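You operate a simulated robot arm through the tools that you are given. There is no shell and no other tool.

You are at the controls of a simulated robot arm. One attempt, no reset.

## Task
Brush the sawdust off the bench into its drawer.
Fine: brush back, drawer shut. Set down upright: bench brush.

It is judged by the outcome, as a careful person would: the job done as asked, and still so three seconds after it is handed in. It fails if anything else is knocked over, pushed out of place, dropped, spilled or broken.

## Robot
A 7-joint arm with a two-finger gripper, fixed in place. Base frame: the origin is at the foot of the arm, x ahead of it, y to its left, z up. Readings come in mm, degrees, newtons and seconds.
With the tool pointing down near the work surface it reaches from about 340 to 720 mm from the base axis. Its first joint turns from -66.0 to 66.0 degrees. Payload 2.45 kg.
Tool frame: the origin (TCP) lies between the finger pads and is the grasp point; the fingertips stand 26 mm ahead of it; z points along the fingers, y is the line along which they close. Largest opening 96 mm; the body of the gripper starts 69 mm behind the TCP.
Orientation is told as [roll, pitch, yaw] about the base's x, y, z axes, in that order, counted from this pose: with the fingers straight down and closing along the base's y, the tool's x points along the base's -x, its y along +y and its z along -z.

## Interface
- The arm moves only by the tool send_rows. Its argument "deltas" is one flat list of numbers, 7 for each row, row after row: the shift along the base's x, y, z in mm, then the turn, a rotation vector about the base's x, y, z in degrees, then the closure in counts, from 0 (fully open) to 255 (shut). In form: [x, y, z, rx, ry, rz, grip, x, y, z, rx, ry, rz, grip, ...]. A call has 1 to 20 rows; each row is the pose to reach, as a shift and turn from the pose commanded when the call began. Each row takes 0.2 s and may step no farther than 50 mm and 8.6 degrees from the row before; otherwise, or with a gripper value out of range, the whole call is refused. Where a pose cannot be reached the arm comes as near as it can. A force on the tool above 40 N (or 10 N above the force at the start of the call, whichever is more), or a blocked arm, ends the call early, and 0.2 s more pass. The fingers move at their own pace and stop on an object; they squeeze with about 25 N. The grip force told is the motor's: it shows also when the fingers shut on nothing. Time passes only in rows, and 0.2 s behind the last, so rows that repeat a pose let the fingers close. It gives the time, the measured TCP pose, the force on the tool (base axes), the opening and the grip force at its end, in the units of the frame above (readings bear some noise), with the torque about the TCP (base axes, N m) and any sound that the robot's microphone picked up.
- Cameras (640 x 400 px; columns grow to the right, rows downward): "scene" is fixed at [156.5, -386.1, 1421.6]; the picture's right is [0.84, -0.54, 0.00], its down [-0.32, -0.51, -0.80] and it looks along [0.43, 0.67, -0.61] (base axes); focal length 339 px, centre (320, 200). "wrist" rides on the gripper at [82, 3, -98] in the tool frame; the picture's right is [-0.04, 1.00, 0.00], its down [-0.73, -0.03, -0.68] and it looks along [-0.68, -0.03, 0.73] (tool axes); focal length 256 px, centre (320, 200). There is no depth. A picture from a camera that has moved, and an enlarged one, comes with that camera's place and axes in the base frame and with its lens.
- capture(camera): a new picture of that camera. No time passes.
- enlarge(camera, box): a new picture of the part [left, top, right, bottom] of that camera's present view, enlarged. No time passes.
- hand_in(): hands the job in; it is judged then, once.

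Nothing tells you positions but the pictures and the camera data. Unless the task says otherwise, let go and move clear before handing in.

The tools are called after ">>>" as name(argument=value, ...) on one line, values as JSON. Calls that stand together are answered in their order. send_rows: Moves the arm, as the interface text tells. Its arguments: {"type":"object","properties":{"deltas":{"type":"array"}},"required":["deltas"]} The other tools are called the same way: capture (camera) takes a picture; enlarge (camera, box) takes an enlarged picture of a part of a camera's view; hand_in () hands the job in.

At the start:

```text
time: 0.0
ee_pos: [351.1, 95.7, 1132.8]
ee_rot: [0.0, 0.0, 0.0]
contact_force: [0.5, 0.4, -0.2]
ft_torque: [0.0, 0.02, -0.01]
grip_width: 96.0
finger_force: 0.0
```

scene: 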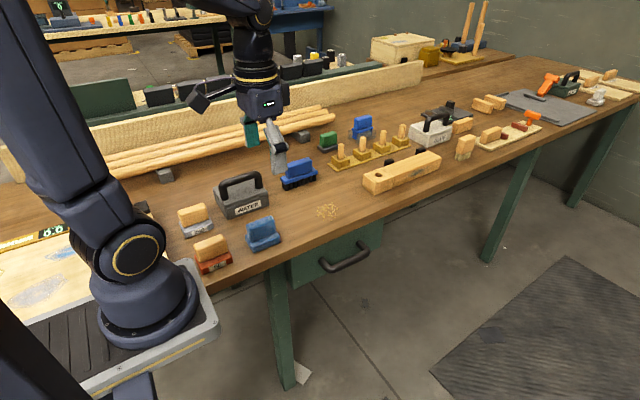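
wrist: 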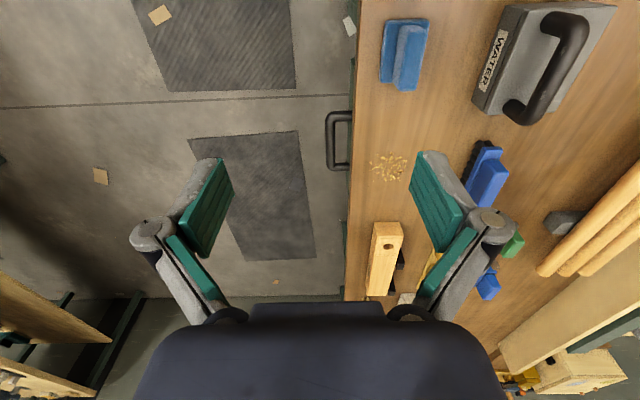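

I see a workbench with sawdust near the front edge, a green drawer with a black handle below it, and several brush-like items. I'll look more closely before moving.

>>> enlarge(camera="scene", box=[160, 100, 480, 300])

>>> enlarge(camera="scene", box=[160, 150, 320, 290])

>>> enlarge(camera="scene", box=[280, 180, 440, 290])

>>> enlarge(camera="scene", box=[320, 80, 480, 190])

>>> enlarge(camera="wrist", box=[320, 0, 640, 200])

```text
2.00 times, centred on (320, 200) of scene
camera zoom: at [156.5, -386.1, 1421.6], right [0.84, -0.54, 0.0], down [-0.32, -0.51, -0.8], along [0.43, 0.67, -0.61], focal length 677 px, centre (320, 200)
```

zoom: 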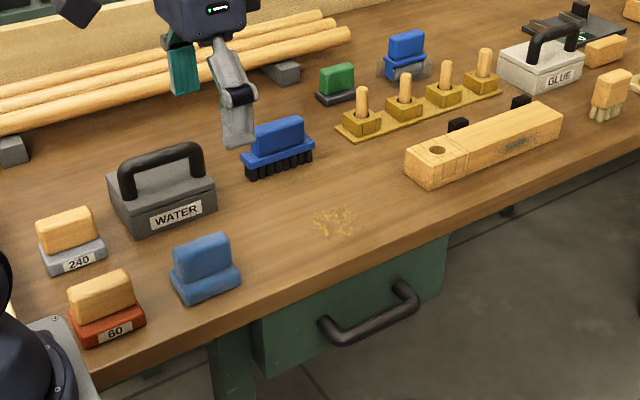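

```text
2.86 times, centred on (240, 220) of scene
camera zoom: at [156.5, -386.1, 1421.6], right [0.84, -0.54, 0.0], down [-0.32, -0.51, -0.8], along [0.43, 0.67, -0.61], focal length 967 px, centre (549, 143)
```

zoom: 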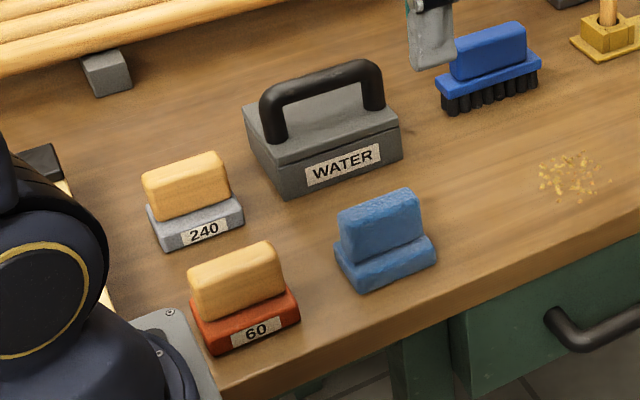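

```text
3.64 times, centred on (360, 235) of scene
camera zoom: at [156.5, -386.1, 1421.6], right [0.84, -0.54, 0.0], down [-0.32, -0.51, -0.8], along [0.43, 0.67, -0.61], focal length 1231 px, centre (174, 73)
```

zoom: 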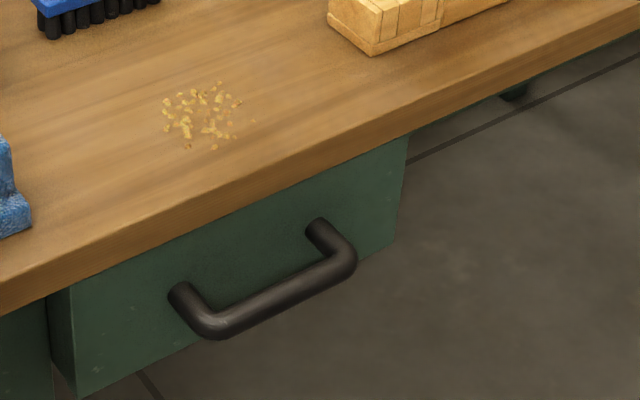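

```text
3.64 times, centred on (400, 135) of scene
camera zoom: at [156.5, -386.1, 1421.6], right [0.84, -0.54, 0.0], down [-0.32, -0.51, -0.8], along [0.43, 0.67, -0.61], focal length 1231 px, centre (29, 436)
```

zoom: 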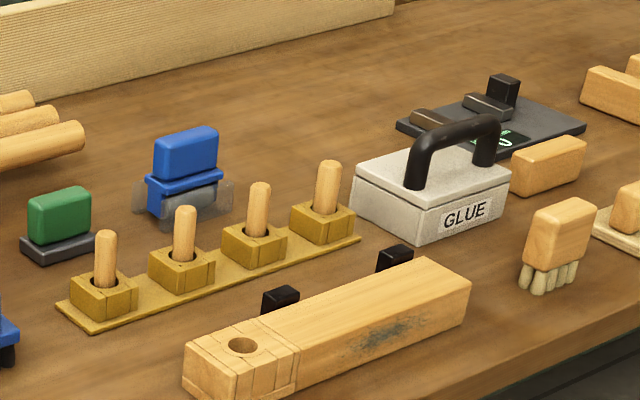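

```text
2.00 times, centred on (480, 100) of wrist
camera zoom: at [269.6, 99.6, 1231.8], right [0.04, 1.0, 0.0], down [0.73, -0.03, 0.68], along [0.68, -0.03, -0.73], focal length 512 px, centre (0, 400)
```

zoom: 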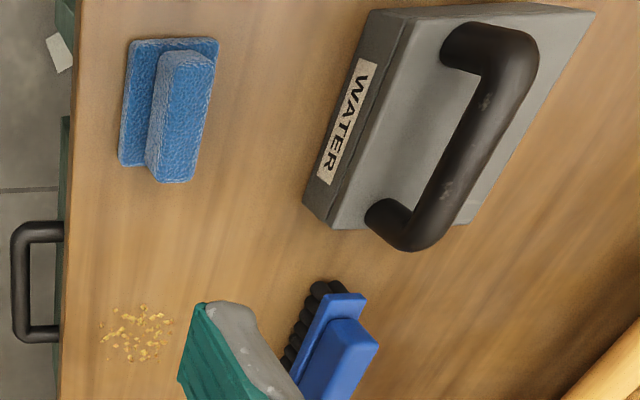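

The sawdust is on the bench at about (567, 219, 824), with the bench front edge near y=154. The drawer handle is around (582, 121, 705), and a blue brush with black bristles is at about (570, 385). I'll check these details before moving.

>>> enlarge(camera="scene", box=[270, 145, 334, 195])

>>> enlarge(camera="scene", box=[300, 210, 396, 280])

>>> enlarge(camera="scene", box=[310, 105, 390, 160])

>>> enlarge(camera="scene", box=[440, 60, 640, 180])

>>> enlarge(camera="wrist", box=[320, 100, 560, 320])

```text
8.00 times, centred on (302, 170) of scene
camera zoom: at [156.5, -386.1, 1421.6], right [0.84, -0.54, 0.0], down [-0.32, -0.51, -0.8], along [0.43, 0.67, -0.61], focal length 2709 px, centre (464, 440)
```

zoom: 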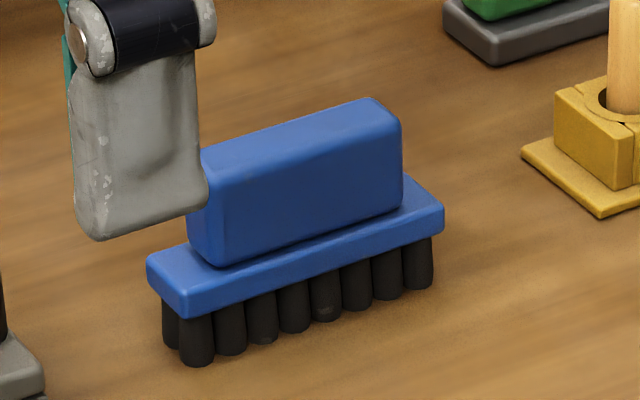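

```text
5.71 times, centred on (348, 245) of scene
camera zoom: at [156.5, -386.1, 1421.6], right [0.84, -0.54, 0.0], down [-0.32, -0.51, -0.8], along [0.43, 0.67, -0.61], focal length 1935 px, centre (160, -57)
```

zoom: 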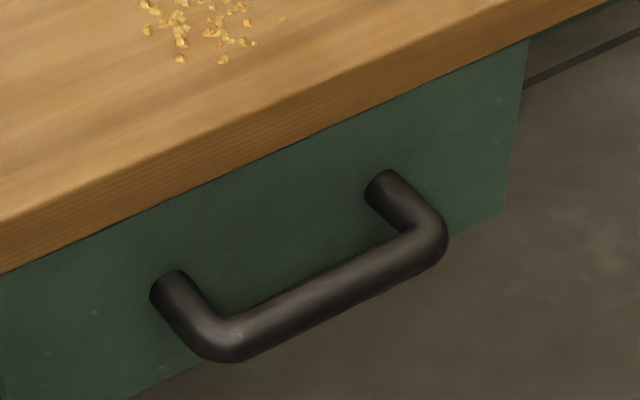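

```text
7.27 times, centred on (350, 132) of scene
camera zoom: at [156.5, -386.1, 1421.6], right [0.84, -0.54, 0.0], down [-0.32, -0.51, -0.8], along [0.43, 0.67, -0.61], focal length 2462 px, centre (102, 691)
```

zoom: 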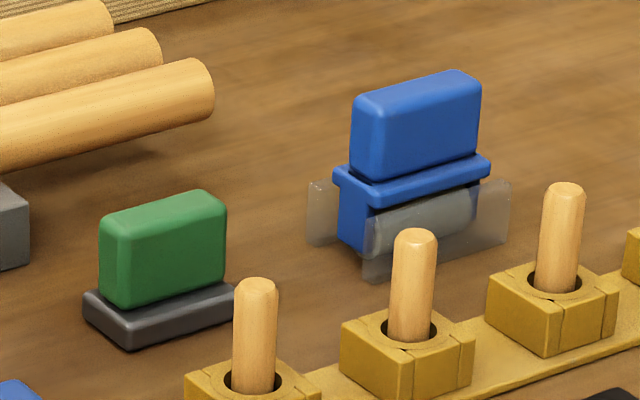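

```text
3.20 times, centred on (540, 120) of scene
camera zoom: at [156.5, -386.1, 1421.6], right [0.84, -0.54, 0.0], down [-0.32, -0.51, -0.8], along [0.43, 0.67, -0.61], focal length 1083 px, centre (-384, 456)
```

zoom: 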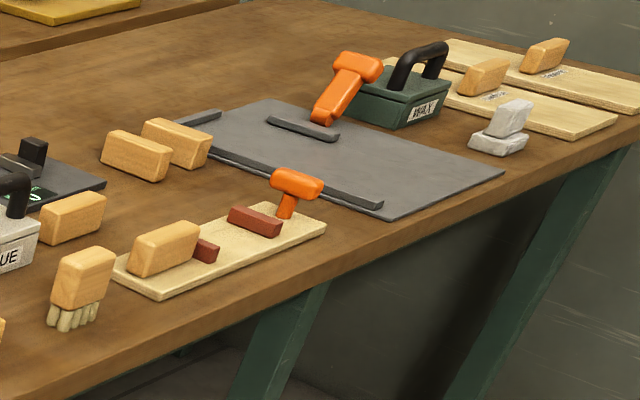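

```text
1.82 times, centred on (440, 210) of wrist
camera zoom: at [269.6, 99.6, 1231.8], right [0.04, 1.0, 0.0], down [0.73, -0.03, 0.68], along [0.68, -0.03, -0.73], focal length 465 px, centre (102, 182)
```

zoom: 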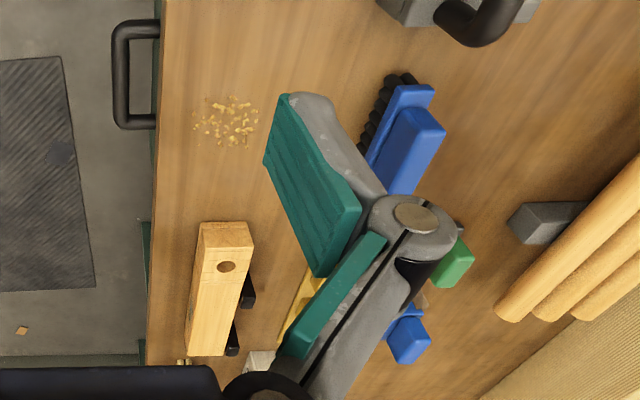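

The blue brush with black bristles is the bench brush, sitting upright at about (570, 380). I'll open the drawer first, so I'm moving the gripper out in front of the handle, high up, to look closer.

>>> send_rows(deltas=[33, -8, -33, 0, 0, 0, 0, 66, -16, -66, 0, 0, 0, 0, 99, -24, -99, 0, 0, 0, 0, 132, -32, -132, 0, 0, 0, 0, 165, -40, -165, 0, 0, 0, 0, 198, -48, -198, 0, 0, 0, 0, 215, -50, -225, 0, 0, 0, 0, 215, -50, -225, 0, 0, 0, 0])

>>> capture(camera="wrist")

>>> capture(camera="scene")

```text
time: 1.8
ee_pos: [567.1, 44.9, 907.6]
ee_rot: [0.0, 0.0, 0.0]
contact_force: [0.2, 0.0, -0.1]
ft_torque: [0.01, 0.0, -0.01]
grip_width: 95.8
finger_force: 0.0
```

```text
taken
camera wrist: at [485.1, 48.9, 1006.6], right [0.04, 1.0, 0.0], down [0.73, -0.03, 0.68], along [0.68, -0.03, -0.73], focal length 256 px, centre (320, 200)
```

wrist: 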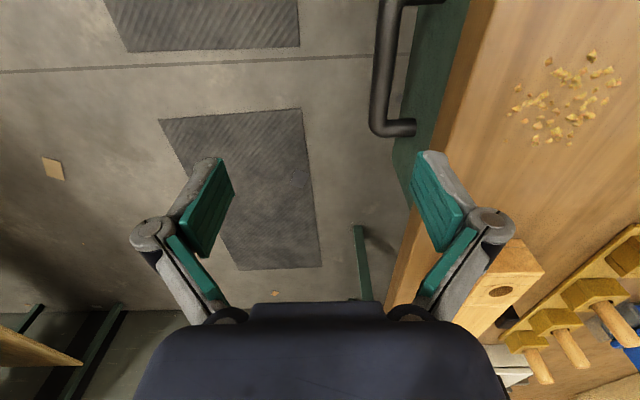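

```text
taken
```

scene: 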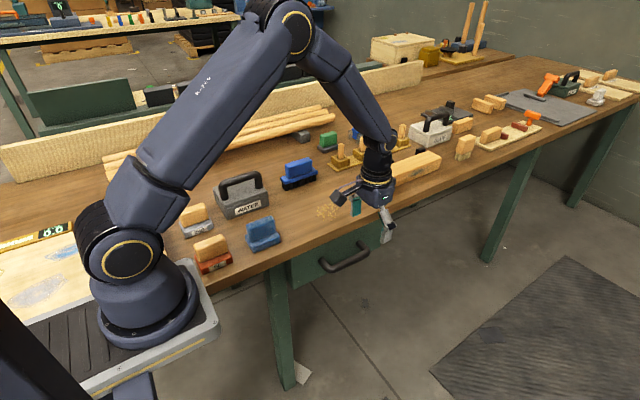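

The pictures agree on a bench top near z≈824 and a drawer face near y≈160, with the handle bar around y≈115–125 and z≈690–705. I'll lower the hand in front of the bench to get a closer view of the handle.

>>> send_rows(deltas=[5, -5, -40, 0, 0, 0, 0, 10, -15, -80, 0, 0, 0, 0, 13, -25, -110, 0, 0, 0, 0, 13, -25, -110, 0, 0, 0, 0])

>>> capture(camera="wrist")

>>> enlarge(camera="scene", box=[280, 150, 440, 290])

```text
time: 2.8
ee_pos: [580.2, 20.1, 797.2]
ee_rot: [0.1, 0.0, 0.1]
contact_force: [1.0, -0.3, 0.2]
ft_torque: [-0.02, 0.04, -0.01]
grip_width: 95.9
finger_force: 0.1
```

```text
taken
camera wrist: at [498.5, 23.9, 896.6], right [0.04, 1.0, 0.0], down [0.73, -0.03, 0.68], along [0.68, -0.03, -0.73], focal length 256 px, centre (320, 200)
```

wrist: 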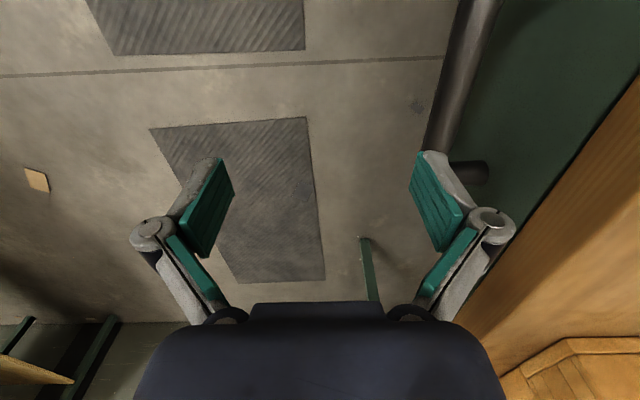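

```text
2.86 times, centred on (360, 220) of scene
camera zoom: at [156.5, -386.1, 1421.6], right [0.84, -0.54, 0.0], down [-0.32, -0.51, -0.8], along [0.43, 0.67, -0.61], focal length 967 px, centre (206, 143)
```

zoom: 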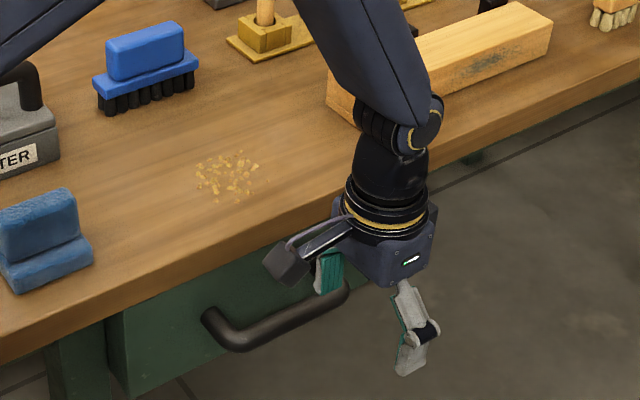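

>>> capture(camera="scene")

>>> enlarge(camera="wrist", box=[380, 0, 640, 240])

```text
taken
```

scene: 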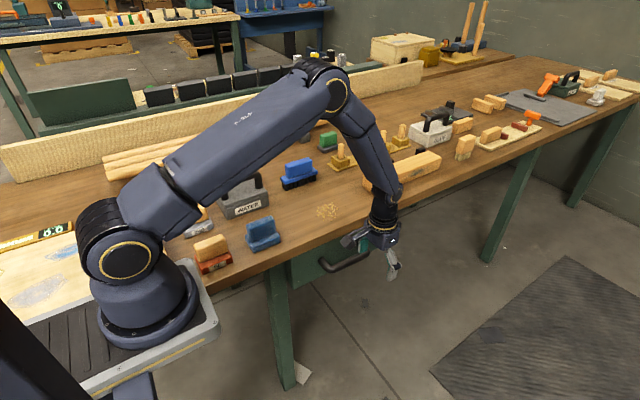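

```text
1.67 times, centred on (510, 120) of wrist
camera zoom: at [498.5, 23.9, 896.6], right [0.04, 1.0, 0.0], down [0.73, -0.03, 0.68], along [0.68, -0.03, -0.73], focal length 427 px, centre (3, 333)
```

zoom: 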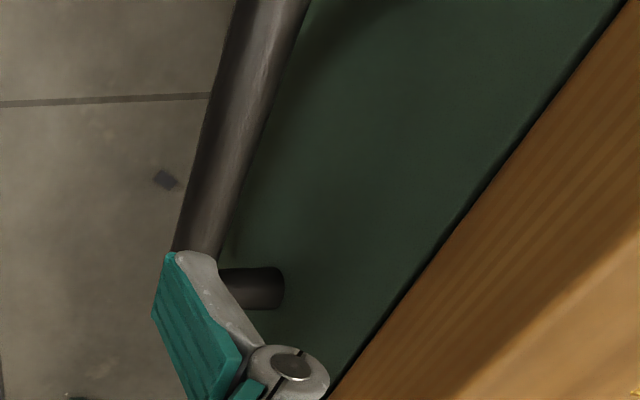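

The handle bar works out at about y≈115, z≈710, roughly 20 mm thick, with about 35 mm of gap behind it. To keep the gripper body off the bench edge I'll tilt the tool 40° toward the drawer, then look again before approaching.

>>> send_rows(deltas=[0, -6, 0, 8, 0, 0, 40, 0, -12, 0, 16, 0, 0, 80, 0, -18, 0, 24, 0, 0, 120, 0, -24, 0, 32, 0, 0, 120, 0, -30, 0, 40, 0, 0, 120, 0, -30, 0, 40, 0, 0, 120])

>>> capture(camera="wrist")

>>> capture(camera="scene")

```text
time: 4.2
ee_pos: [578.9, -8.5, 797.8]
ee_rot: [40.1, 0.0, 0.0]
contact_force: [0.4, 0.1, 0.0]
ft_torque: [0.0, 0.01, 0.0]
grip_width: 50.9
finger_force: 0.4
```

```text
taken
camera wrist: at [497.9, -69.6, 876.2], right [0.04, 0.76, 0.64], down [0.73, -0.46, 0.5], along [0.68, 0.45, -0.58], focal length 256 px, centre (320, 200)
```

wrist: 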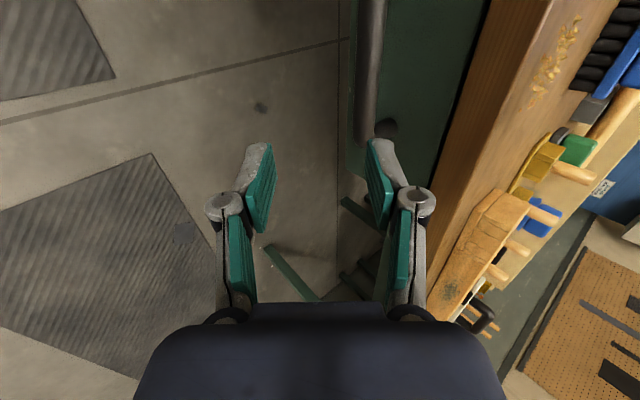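

```text
taken
```

scene: 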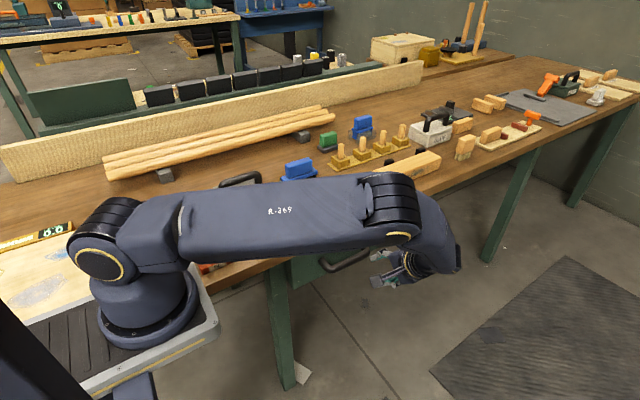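

>>> enlarge(camera="wrist", box=[300, 0, 460, 160])

>>> enlarge(camera="scene", box=[280, 220, 440, 320])

```text
2.50 times, centred on (380, 80) of wrist
camera zoom: at [497.9, -69.6, 876.2], right [0.04, 0.76, 0.64], down [0.73, -0.46, 0.5], along [0.68, 0.45, -0.58], focal length 640 px, centre (170, 500)
```

zoom: 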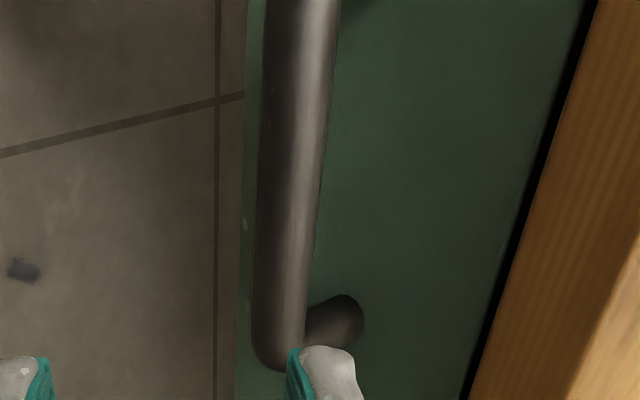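

```text
4.00 times, centred on (360, 270) of scene
camera zoom: at [156.4, -386.1, 1421.6], right [0.84, -0.54, 0.0], down [-0.32, -0.51, -0.8], along [0.43, 0.67, -0.61], focal length 1354 px, centre (160, -80)
```

zoom: 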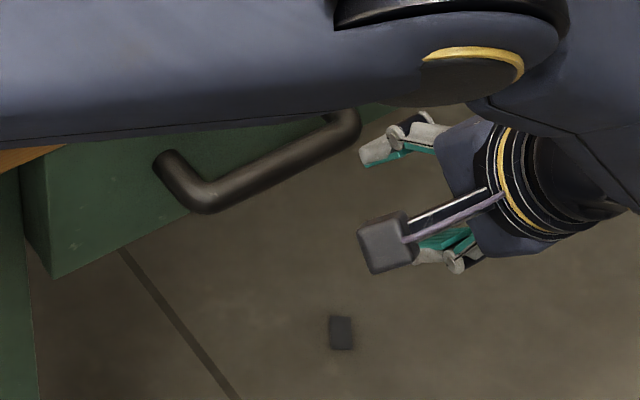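

The tilted view gives the bar centre at y≈111, z≈719, with the drawer face at y≈159. I'll move to a point about 60 mm back along the approach line and recheck.

>>> send_rows(deltas=[0, 38, -13, 0, 0, 0, 122, 0, 76, -27, 0, 0, 0, 122, 0, 76, -27, 0, 0, 0, 122])

>>> capture(camera="wrist")

>>> enlarge(camera="wrist", box=[240, 40, 480, 240])

```text
time: 5.0
ee_pos: [579.9, 66.1, 769.1]
ee_rot: [40.0, -0.1, 0.1]
contact_force: [-0.7, 0.1, 0.1]
ft_torque: [0.0, 0.0, 0.02]
grip_width: 50.1
finger_force: 0.1
```

```text
taken
camera wrist: at [497.9, 7.0, 847.4], right [0.04, 0.77, 0.64], down [0.73, -0.46, 0.5], along [0.68, 0.45, -0.58], focal length 256 px, centre (320, 200)
```

wrist: 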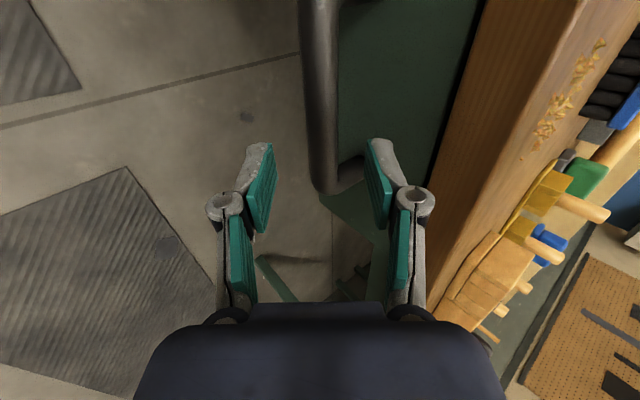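

```text
2.00 times, centred on (360, 140) of wrist
camera zoom: at [497.9, 7.0, 847.4], right [0.04, 0.77, 0.64], down [0.73, -0.46, 0.5], along [0.68, 0.45, -0.58], focal length 512 px, centre (240, 320)
```

zoom: 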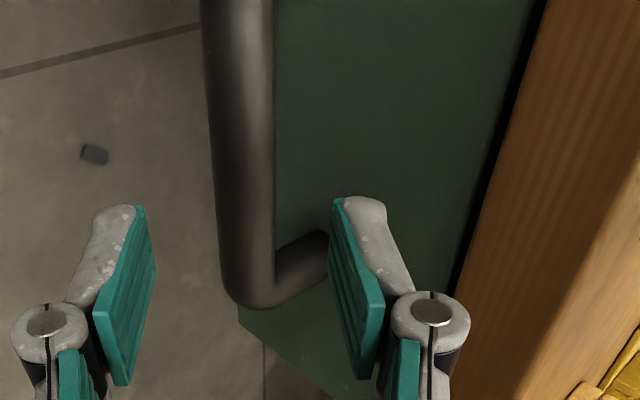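

The bar is centred between the fingers about 68 mm ahead along the approach line. I'll advance 60 mm, then close on the bar.

>>> send_rows(deltas=[0, 12.9, -15.3, 0, 0, 0, 122, 0, 25.7, -30.6, 0, 0, 0, 122, 0, 38.6, -46, 0, 0, 0, 122, 0, 38.6, -46, 0, 0, 0, 122])

>>> capture(camera="wrist")

>>> enlarge(camera="scene", box=[280, 220, 440, 320])

```text
time: 6.0
ee_pos: [580.3, 105.6, 724.6]
ee_rot: [40.1, -0.1, 0.0]
contact_force: [0.7, -0.3, 0.0]
ft_torque: [-0.01, 0.01, -0.03]
grip_width: 50.2
finger_force: 0.0
```

```text
taken
camera wrist: at [498.8, 44.8, 802.8], right [0.04, 0.77, 0.64], down [0.73, -0.46, 0.5], along [0.68, 0.45, -0.58], focal length 256 px, centre (320, 200)
```

wrist: 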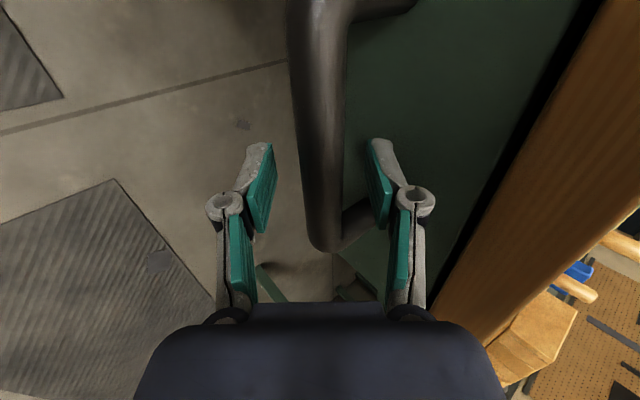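

```text
4.00 times, centred on (360, 270) of scene
camera zoom: at [156.5, -386.1, 1421.6], right [0.84, -0.54, 0.0], down [-0.32, -0.51, -0.8], along [0.43, 0.67, -0.61], focal length 1354 px, centre (160, -80)
```

zoom: 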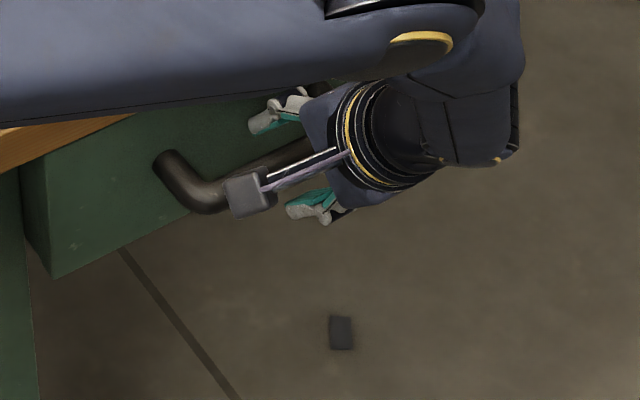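

The bar sits between the fingers with no contact force. I'll close on it now.

>>> send_rows(deltas=[0, 0, 0, 0, 0, 0, 160, 0, 0, 0, 0, 0, 0, 190, 0, 0, 0, 0, 0, 0, 220, 0, 0, 0, 0, 0, 0, 235, 0, 0, 0, 0, 0, 0, 235])

>>> capture(camera="wrist")

```text
time: 7.2
ee_pos: [579.1, 105.2, 725.6]
ee_rot: [40.1, 0.1, 0.1]
contact_force: [-0.7, 2.7, 16.4]
ft_torque: [0.18, 0.34, 0.87]
grip_width: 20.7
finger_force: 44.7
```

```text
taken
camera wrist: at [498.8, 45.1, 803.8], right [0.04, 0.76, 0.64], down [0.73, -0.46, 0.5], along [0.68, 0.45, -0.58], focal length 256 px, centre (320, 200)
```

wrist: 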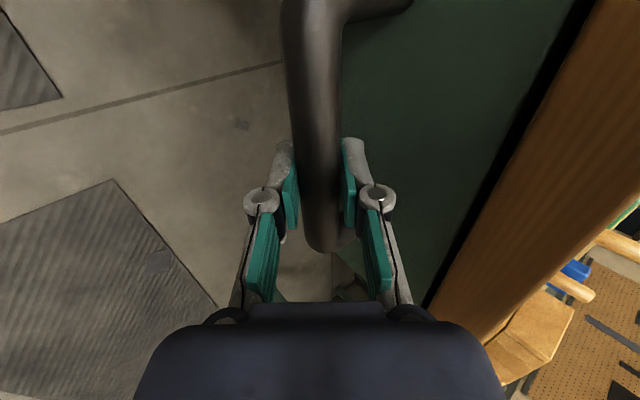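

The bar is gripped at 20.7 mm. I'll start pulling the drawer open slowly along -y.

>>> send_rows(deltas=[0, -5, 0.5, 0, 0, 0, 235, 0, -12, 0.5, 0, 0, 0, 235, 0, -20, 0.5, 0, 0, 0, 235, 0, -30, 0.5, 0, 0, 0, 235])

>>> capture(camera="wrist")

```text
time: 8.2
ee_pos: [581.2, 75.1, 725.5]
ee_rot: [40.1, -0.1, 0.0]
contact_force: [2.7, 3.3, 25.7]
ft_torque: [0.09, -0.17, 0.33]
grip_width: 20.9
finger_force: 44.9
```

```text
taken
camera wrist: at [498.5, 15.3, 803.7], right [0.04, 0.76, 0.64], down [0.73, -0.46, 0.5], along [0.68, 0.45, -0.58], focal length 256 px, centre (320, 200)
```

wrist: 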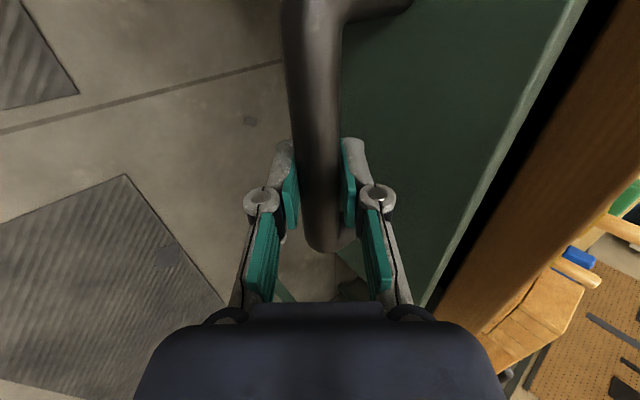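

The drawer is sliding out freely, but there's vertical strain of about 26 N. I'll shift the height slightly to relieve it while pulling on.

>>> send_rows(deltas=[0, -6, -1, 0, 0, 0, 235, 0, -12, -1, 0, 0, 0, 235])

```text
time: 8.8
ee_pos: [580.5, 64.4, 725.9]
ee_rot: [40.2, -0.1, 0.0]
contact_force: [-2.6, 3.3, 29.1]
ft_torque: [0.29, -0.75, -0.07]
grip_width: 20.7
finger_force: 44.9
```

>>> send_rows(deltas=[0, -4, 2, 0, 0, 0, 235, 0, -8, 4, 0, 0, 0, 235])

```text
time: 9.4
ee_pos: [580.4, 53.8, 724.9]
ee_rot: [39.6, -0.1, -0.2]
contact_force: [14.5, 3.7, -16.6]
ft_torque: [-0.04, -0.7, 0.25]
grip_width: 20.8
finger_force: 45.2
```

>>> send_rows(deltas=[0, -8, -1.5, 0, 0, 0, 235, 0, -18, -1.5, 0, 0, 0, 235, 0, -30, -1.5, 0, 0, 0, 235, 0, -45, -1.5, 0, 0, 0, 235])

>>> capture(camera="scene")

>>> capture(camera="wrist")

```text
time: 10.4
ee_pos: [580.0, 9.9, 726.9]
ee_rot: [39.7, -0.3, -0.2]
contact_force: [20.9, 2.4, -31.5]
ft_torque: [-0.11, -0.52, 0.26]
grip_width: 20.7
finger_force: 45.2
```

```text
taken
```

scene: 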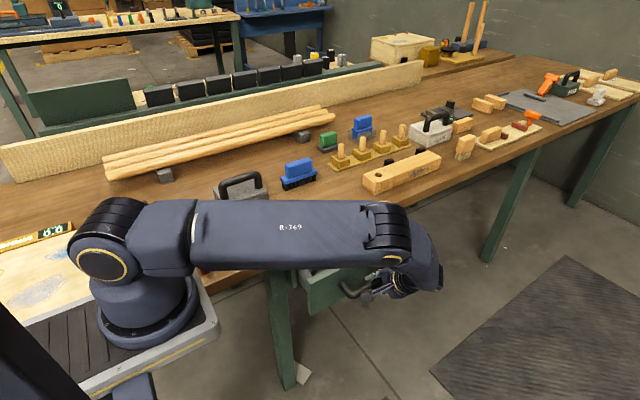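

```text
taken
camera wrist: at [497.9, -50.2, 804.2], right [0.04, 0.77, 0.64], down [0.73, -0.46, 0.51], along [0.68, 0.45, -0.58], focal length 256 px, centre (320, 200)
```

wrist: 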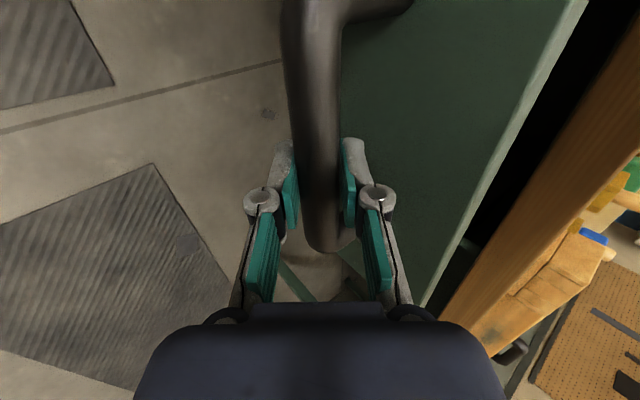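

The drawer is about 95 mm open with only about 3 N of drag, but the tight grip is building side strain. I'll loosen the fingers slightly and keep hooking the bar open.

>>> send_rows(deltas=[0, 0, 0, 0, 0, 0, 190, 0, 0, 0, 0, 0, 0, 190])

```text
time: 11.0
ee_pos: [577.6, 10.5, 727.5]
ee_rot: [40.1, 0.1, 0.0]
contact_force: [-0.8, -0.2, 0.3]
ft_torque: [-0.01, 0.03, 0.01]
grip_width: 25.1
finger_force: 0.8
```

>>> send_rows(deltas=[0, -8, 0, 0, 0, 0, 190, 0, -20, 0, 0, 0, 0, 190, 0, -32, 0, 0, 0, 0, 190, 0, -44, 0, 0, 0, 0, 190, 0, -56, 0, 0, 0, 0, 190, 0, -68, 0, 0, 0, 0, 190, 0, -76, 0, 0, 0, 0, 190])

>>> capture(camera="wrist")

>>> capture(camera="scene")

```text
time: 12.6
ee_pos: [578.7, -64.7, 727.0]
ee_rot: [39.9, 0.0, -0.1]
contact_force: [1.2, 2.9, 3.5]
ft_torque: [0.08, -0.04, 0.03]
grip_width: 27.6
finger_force: 2.3
```

```text
taken
camera wrist: at [497.5, -125.8, 805.1], right [0.04, 0.77, 0.64], down [0.73, -0.46, 0.5], along [0.68, 0.45, -0.58], focal length 256 px, centre (320, 200)
```

wrist: 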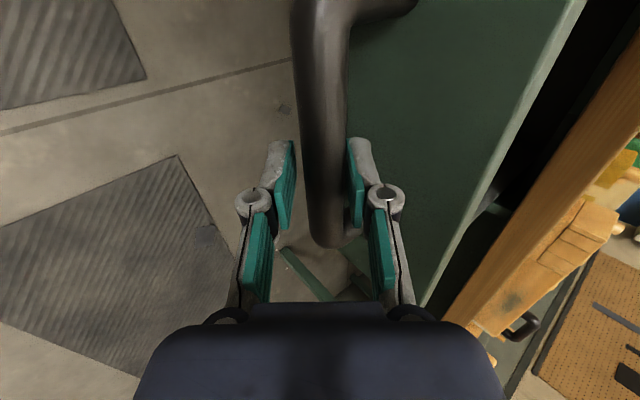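

```text
taken
```

scene: 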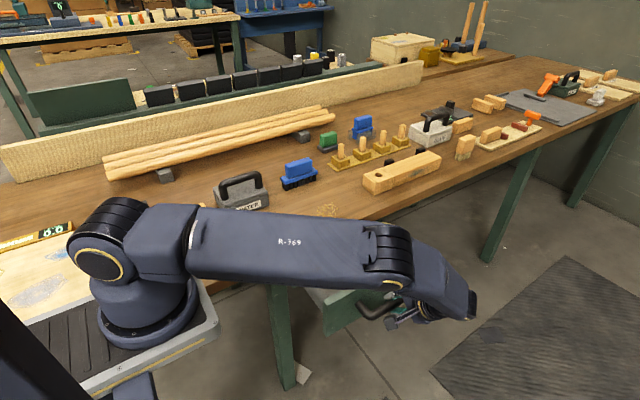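

The drawer is now about 165 mm open, which is enough to catch the sawdust. I'll open the fingers, back away along the approach line, rise and straighten the tool.

>>> send_rows(deltas=[0, 0, 0, 0, 0, 0, 122, 0, 0, 0, 0, 0, 0, 122, 0, -16, 19, 0, 0, 0, 122, 0, -32, 38, 0, 0, 0, 122, 0, -51, 61, 0, 0, 0, 122, 0, -51, 100, -8, 0, 0, 122, 0, -40, 140, -16, 0, 0, 60, 0, -20, 180, -24, 0, 0, 0, 0, 0, 220, -32, 0, 0, 0, 0, 20, 260, -40, 0, 0, 0, 0, 40, 300, -40, 0, 0, 0, 0, 40, 300, -40, 0, 0, 0])

>>> capture(camera="wrist")

>>> capture(camera="scene")

```text
time: 15.2
ee_pos: [578.1, -24.6, 1028.1]
ee_rot: [0.1, 0.0, 0.0]
contact_force: [0.2, -0.2, -0.7]
ft_torque: [0.0, 0.0, -0.01]
grip_width: 95.9
finger_force: 0.0
```

```text
taken
camera wrist: at [496.3, -21.3, 1126.3], right [0.04, 1.0, 0.0], down [0.73, -0.03, 0.68], along [0.68, -0.03, -0.73], focal length 256 px, centre (320, 200)
```

wrist: 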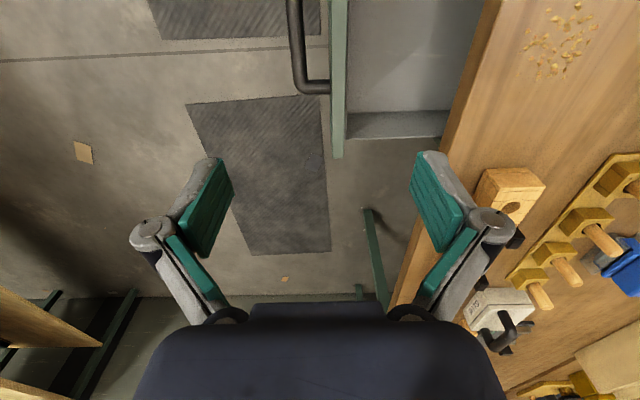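

```text
taken
```

scene: 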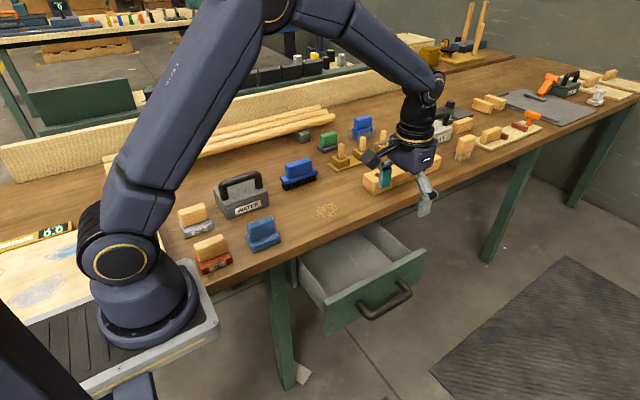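

The drawer is open and empty below the sawdust. Next I'll go over the blue brush and look down at it.

>>> send_rows(deltas=[0, 45, 0, 0, 0, 0, 0, 0, 90, 0, 0, 0, 0, 0, 0, 135, 0, 0, 0, 0, 0, 0, 180, 0, 0, 0, 0, 0, 0, 225, 0, 0, 0, 0, 0, 0, 270, 0, 0, 0, 0, 0, -3, 315, -10, 0, 0, 0, 0, -6, 355, -20, 0, 0, 0, 0, -9, 395, -30, 0, 0, 0, 0, -9, 395, -30, 0, 0, 0, 0])

>>> capture(camera="wrist")

>>> capture(camera="scene")

```text
time: 17.4
ee_pos: [571.3, 370.5, 996.9]
ee_rot: [0.0, 0.1, 0.0]
contact_force: [-0.1, 0.2, -0.2]
ft_torque: [-0.03, -0.02, 0.0]
grip_width: 96.2
finger_force: 0.0
```

```text
taken
camera wrist: at [489.7, 373.1, 1095.2], right [0.04, 1.0, 0.0], down [0.73, -0.03, 0.68], along [0.68, -0.03, -0.73], focal length 256 px, centre (320, 200)
```

wrist: 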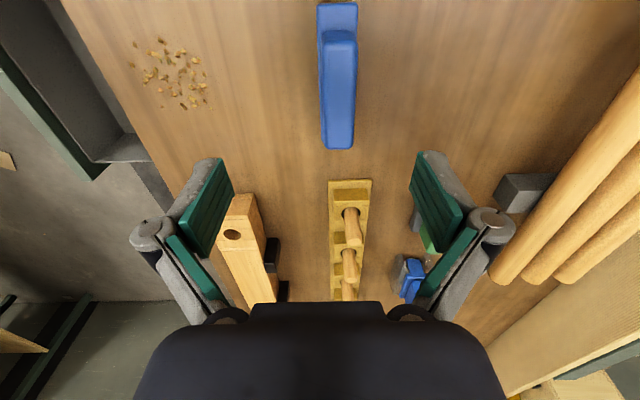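

```text
taken
```

scene: 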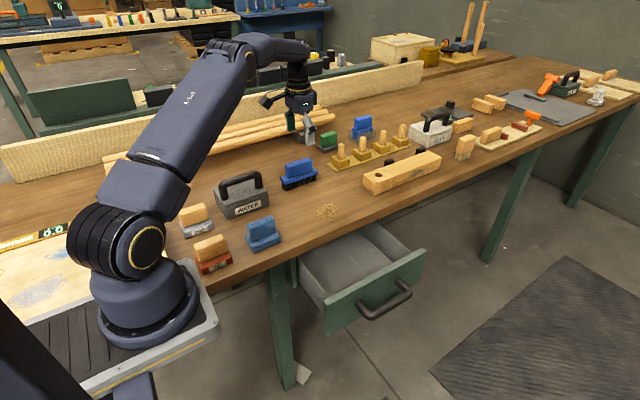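

>>> enlarge(camera="wrist", box=[270, 0, 410, 160])

>>> enlarge(camera="scene", box=[270, 145, 334, 195])

```text
2.50 times, centred on (340, 80) of wrist
camera zoom: at [489.7, 373.1, 1095.2], right [0.04, 1.0, 0.0], down [0.73, -0.03, 0.68], along [0.68, -0.03, -0.73], focal length 640 px, centre (270, 500)
```

zoom: 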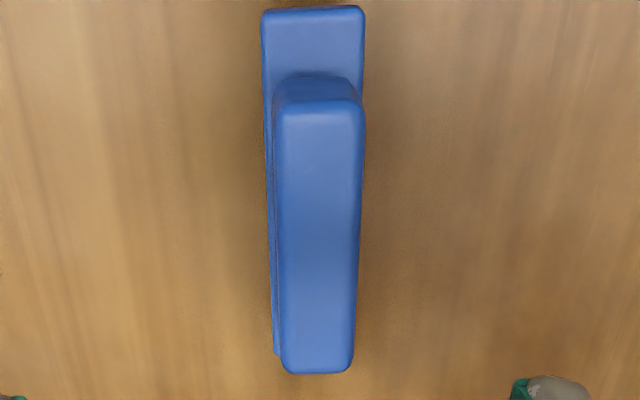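

```text
8.00 times, centred on (302, 170) of scene
camera zoom: at [156.5, -386.1, 1421.6], right [0.84, -0.54, 0.0], down [-0.32, -0.51, -0.8], along [0.43, 0.67, -0.61], focal length 2709 px, centre (464, 440)
```

zoom: 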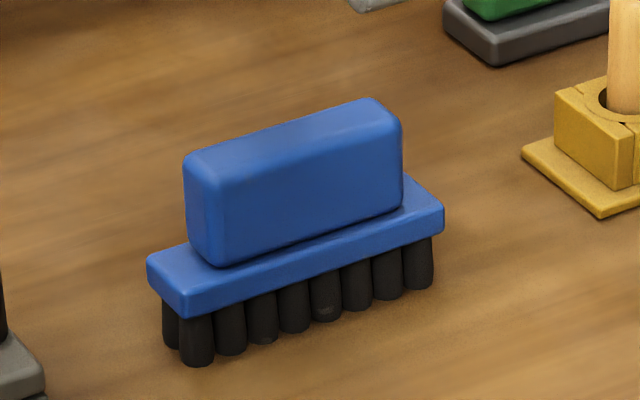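

The brush handle spans roughly x 531–614 and y 373–397, aligned with the x axis, with its top near z≈894. I'll centre above it and go lower to refine the height.

>>> send_rows(deltas=[1, 8, -28, 0, 0, 0, 0, 2.4, 15.7, -57, 0, 0, 0, 0, 2.4, 15.7, -57, 0, 0, 0, 0])

>>> capture(camera="wrist")

>>> enlarge(camera="wrist", box=[240, 40, 400, 240])

>>> enlarge(camera="scene", box=[240, 100, 368, 200])

```text
time: 18.2
ee_pos: [570.8, 386.7, 940.1]
ee_rot: [-0.1, 0.0, -0.1]
contact_force: [-0.5, -0.2, -1.1]
ft_torque: [-0.02, 0.03, -0.01]
grip_width: 96.2
finger_force: 0.0
```

```text
taken
camera wrist: at [490.1, 389.3, 1038.4], right [0.04, 1.0, 0.0], down [0.73, -0.03, 0.68], along [0.68, -0.03, -0.73], focal length 256 px, centre (320, 200)
```

wrist: 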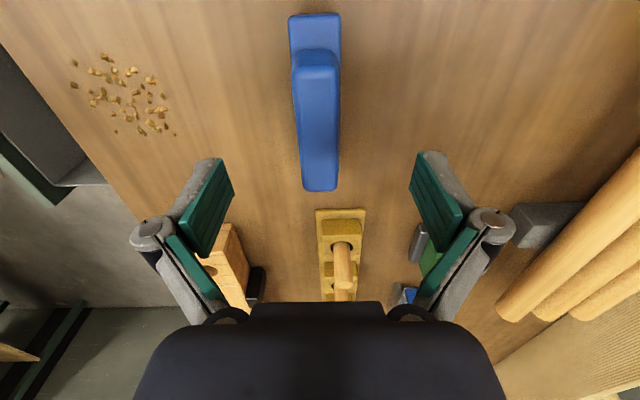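

```text
2.00 times, centred on (320, 140) of wrist
camera zoom: at [490.1, 389.3, 1038.4], right [0.04, 1.0, 0.0], down [0.73, -0.03, 0.68], along [0.68, -0.03, -0.73], focal length 512 px, centre (320, 320)
```

zoom: 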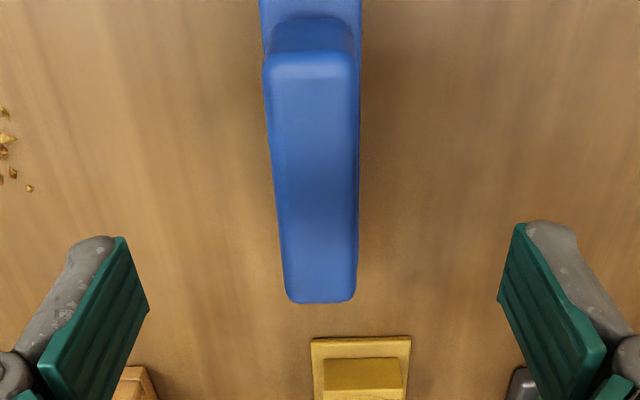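

```text
4.00 times, centred on (304, 150) of scene
camera zoom: at [156.5, -386.1, 1421.6], right [0.84, -0.54, 0.0], down [-0.32, -0.51, -0.8], along [0.43, 0.67, -0.61], focal length 1354 px, centre (384, 400)
```

zoom: 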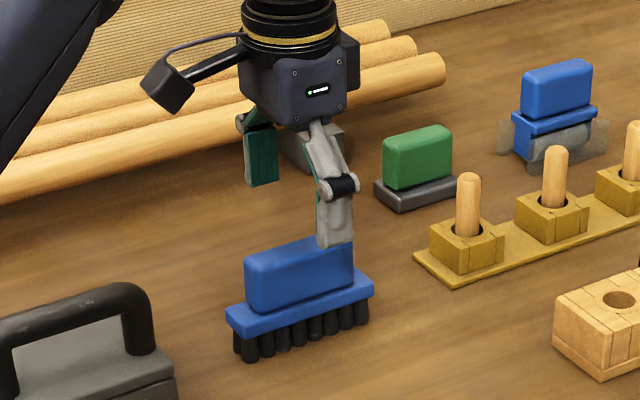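

The handle's centre is about (572, 385) with its top near z≈897. I'll lower so the fingertips sit just above the brush plate, then close on the handle.

>>> send_rows(deltas=[0, -0.3, -25, 0, 0, 0, 0, 0, -0.3, -50, 0, 0, 0, 0, 0, -0.3, -50, 0, 0, 0, 60])

>>> capture(camera="wrist")

>>> enlarge(camera="scene", box=[256, 120, 352, 195])

```text
time: 19.0
ee_pos: [573.0, 385.2, 889.4]
ee_rot: [0.0, 0.0, 0.0]
contact_force: [-1.3, -0.5, 0.1]
ft_torque: [0.02, 0.01, 0.01]
grip_width: 73.4
finger_force: 0.2
```

```text
taken
camera wrist: at [491.4, 387.6, 988.8], right [0.04, 1.0, 0.0], down [0.73, -0.03, 0.68], along [0.68, -0.03, -0.73], focal length 256 px, centre (320, 200)
```

wrist: 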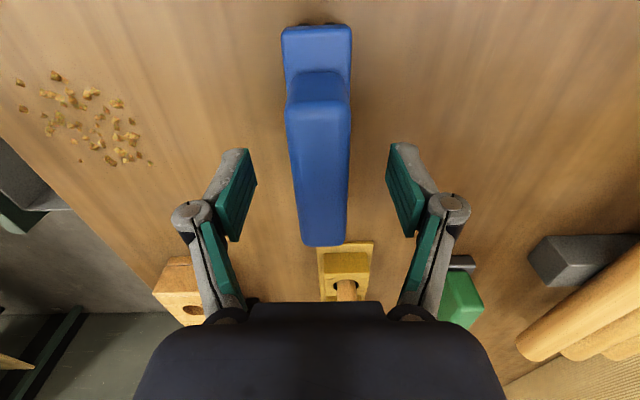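

```text
5.33 times, centred on (304, 158) of scene
camera zoom: at [156.5, -386.1, 1421.6], right [0.84, -0.54, 0.0], down [-0.32, -0.51, -0.8], along [0.43, 0.67, -0.61], focal length 1806 px, centre (405, 427)
```

zoom: 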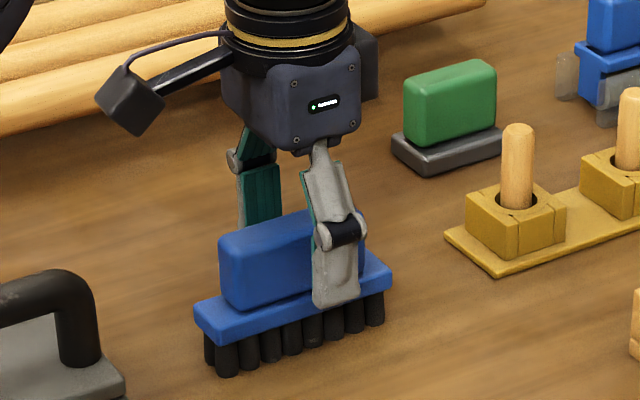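

The fingers straddle the handle and are centred on it. I'm closing on it now.

>>> send_rows(deltas=[0, 0, 0, 0, 0, 0, 110, 0, 0, 0, 0, 0, 0, 150, 0, 0, 0, 0, 0, 0, 190, 0, 0, 0, 0, 0, 0, 230, 0, 0, 0, 0, 0, 0, 230, 0, 0, 0, 0, 0, 0, 230])

>>> capture(camera="wrist")

>>> enlarge(camera="scene", box=[256, 120, 352, 195])

```text
time: 20.4
ee_pos: [572.0, 383.8, 890.3]
ee_rot: [0.0, 0.0, -0.1]
contact_force: [-0.8, 0.3, 0.8]
ft_torque: [0.04, 0.01, 0.0]
grip_width: 25.2
finger_force: 24.8
```

```text
taken
camera wrist: at [491.3, 387.7, 989.0], right [0.04, 1.0, 0.0], down [0.73, -0.03, 0.68], along [0.68, -0.03, -0.73], focal length 256 px, centre (320, 200)
```

wrist: 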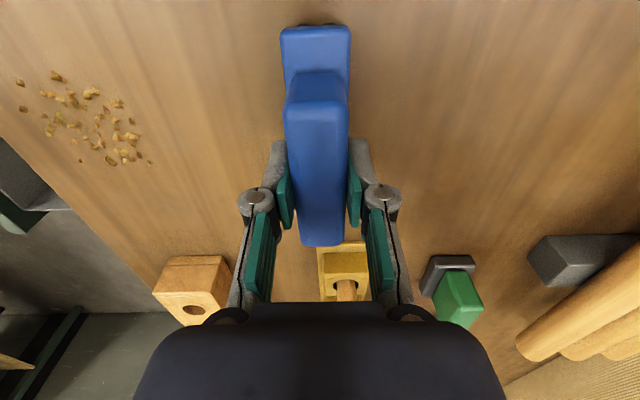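

```text
5.33 times, centred on (304, 158) of scene
camera zoom: at [156.4, -386.1, 1421.6], right [0.84, -0.54, 0.0], down [-0.32, -0.51, -0.8], along [0.43, 0.67, -0.61], focal length 1806 px, centre (405, 427)
```

zoom: 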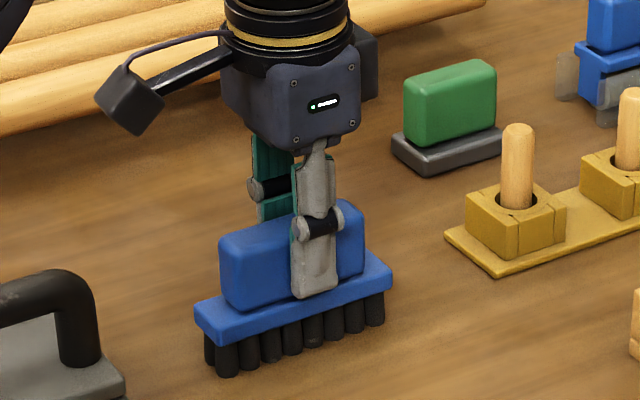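

The brush is gripped at 25 mm without being disturbed; its resting TCP pose is (572.5, 384.7, 889.8). I'll lift it, carry it behind the sawdust and lower it to just above the bench.

>>> send_rows(deltas=[0, 0, 15, 0, 0, 0, 230, 0, 0, 40, 0, 0, 0, 230, -1, -30, 50, 0, 0, 0, 230, -2, -65, 50, 0, 0, 0, 230, -3, -100, 50, 0, 0, 0, 230, -3, -103, 30, 0, 0, 0, 230, -3, -103, 10, 0, 0, 0, 230, -3, -103, 3, 0, 0, 0, 230, -3, -103, 3, 0, 0, 0, 230])

>>> capture(camera="wrist")

>>> enlarge(camera="scene", box=[250, 140, 410, 240])

```text
time: 22.4
ee_pos: [568.8, 282.3, 892.2]
ee_rot: [-0.1, 0.0, 0.0]
contact_force: [0.2, 0.6, -0.9]
ft_torque: [0.03, 0.01, -0.01]
grip_width: 25.3
finger_force: 24.7
```

```text
taken
camera wrist: at [488.5, 285.3, 991.1], right [0.04, 1.0, 0.0], down [0.73, -0.03, 0.68], along [0.68, -0.03, -0.73], focal length 256 px, centre (320, 200)
```

wrist: 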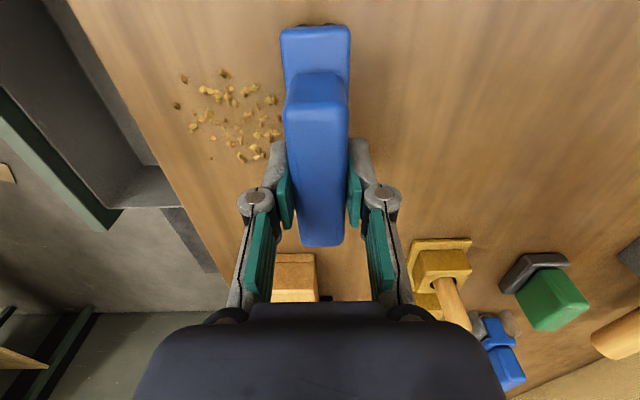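

```text
4.00 times, centred on (330, 190) of scene
camera zoom: at [156.5, -386.1, 1421.6], right [0.84, -0.54, 0.0], down [-0.32, -0.51, -0.8], along [0.43, 0.67, -0.61], focal length 1354 px, centre (280, 240)
```

zoom: 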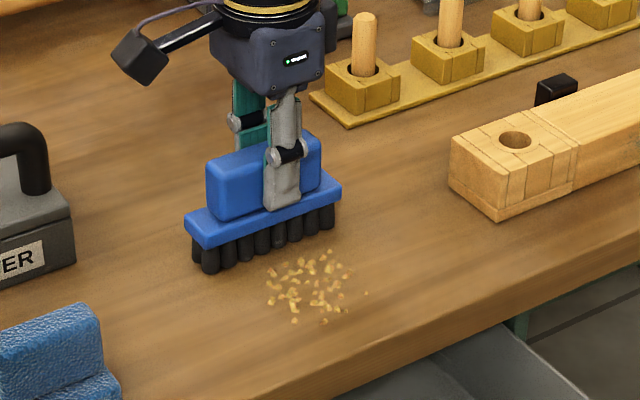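

The brush sits behind the sawdust and covers its full width. I'll touch the bench lightly and check the force before sweeping.

>>> send_rows(deltas=[0, 0, -2, 0, 0, 0, 230, 0, 0, -3, 0, 0, 0, 230, 0, 0, -3.5, 0, 0, 0, 230])

```text
time: 23.2
ee_pos: [568.8, 282.6, 890.3]
ee_rot: [0.1, -0.1, 0.0]
contact_force: [-1.7, -0.5, 8.5]
ft_torque: [-0.13, 0.52, 0.02]
grip_width: 25.3
finger_force: 24.3
```

Light contact at 8.5 N. I'll sweep slowly toward the edge and stop about halfway to check.

>>> send_rows(deltas=[0, -10, 0.3, 0, 0, 0, 230, 0, -20, 0.3, 0, 0, 0, 230, 0, -30, 0.3, 0, 0, 0, 230, 0, -40, 0.3, 0, 0, 0, 230, 0, -50, 0.3, 0, 0, 0, 230, 0, -60, 0.3, 0, 0, 0, 230, 0, -70, 0.3, 0, 0, 0, 230])

>>> capture(camera="wrist")

>>> enlarge(camera="scene", box=[260, 150, 420, 250])

```text
time: 24.8
ee_pos: [569.3, 212.6, 890.3]
ee_rot: [0.1, -0.1, 0.1]
contact_force: [1.8, 4.6, 8.9]
ft_torque: [0.18, 0.22, -0.09]
grip_width: 25.3
finger_force: 24.9
```

```text
taken
camera wrist: at [487.8, 215.5, 988.7], right [0.04, 1.0, 0.0], down [0.73, -0.03, 0.68], along [0.68, -0.03, -0.73], focal length 256 px, centre (320, 200)
```

wrist: 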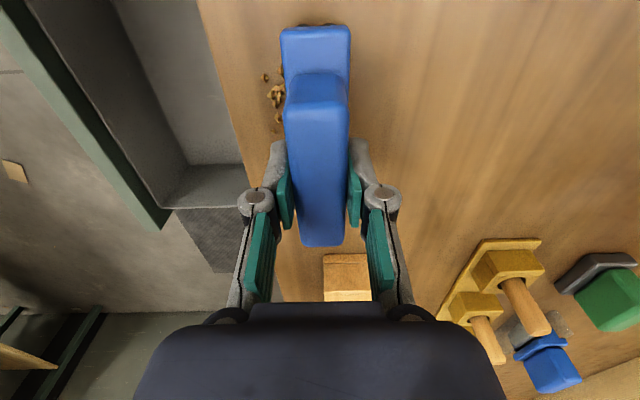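

```text
4.00 times, centred on (340, 200) of scene
camera zoom: at [156.3, -386.1, 1421.6], right [0.84, -0.54, 0.0], down [-0.32, -0.51, -0.8], along [0.43, 0.67, -0.61], focal length 1354 px, centre (240, 200)
```

zoom: 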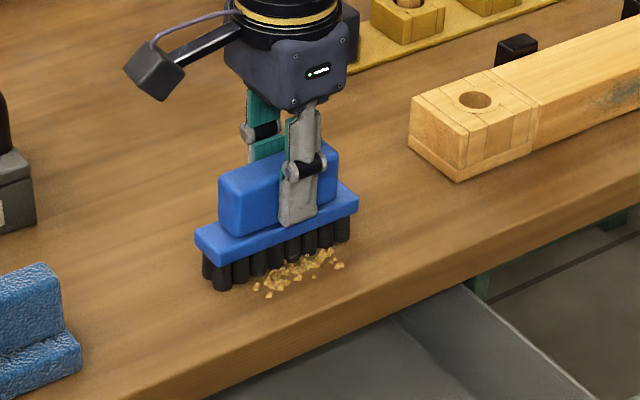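

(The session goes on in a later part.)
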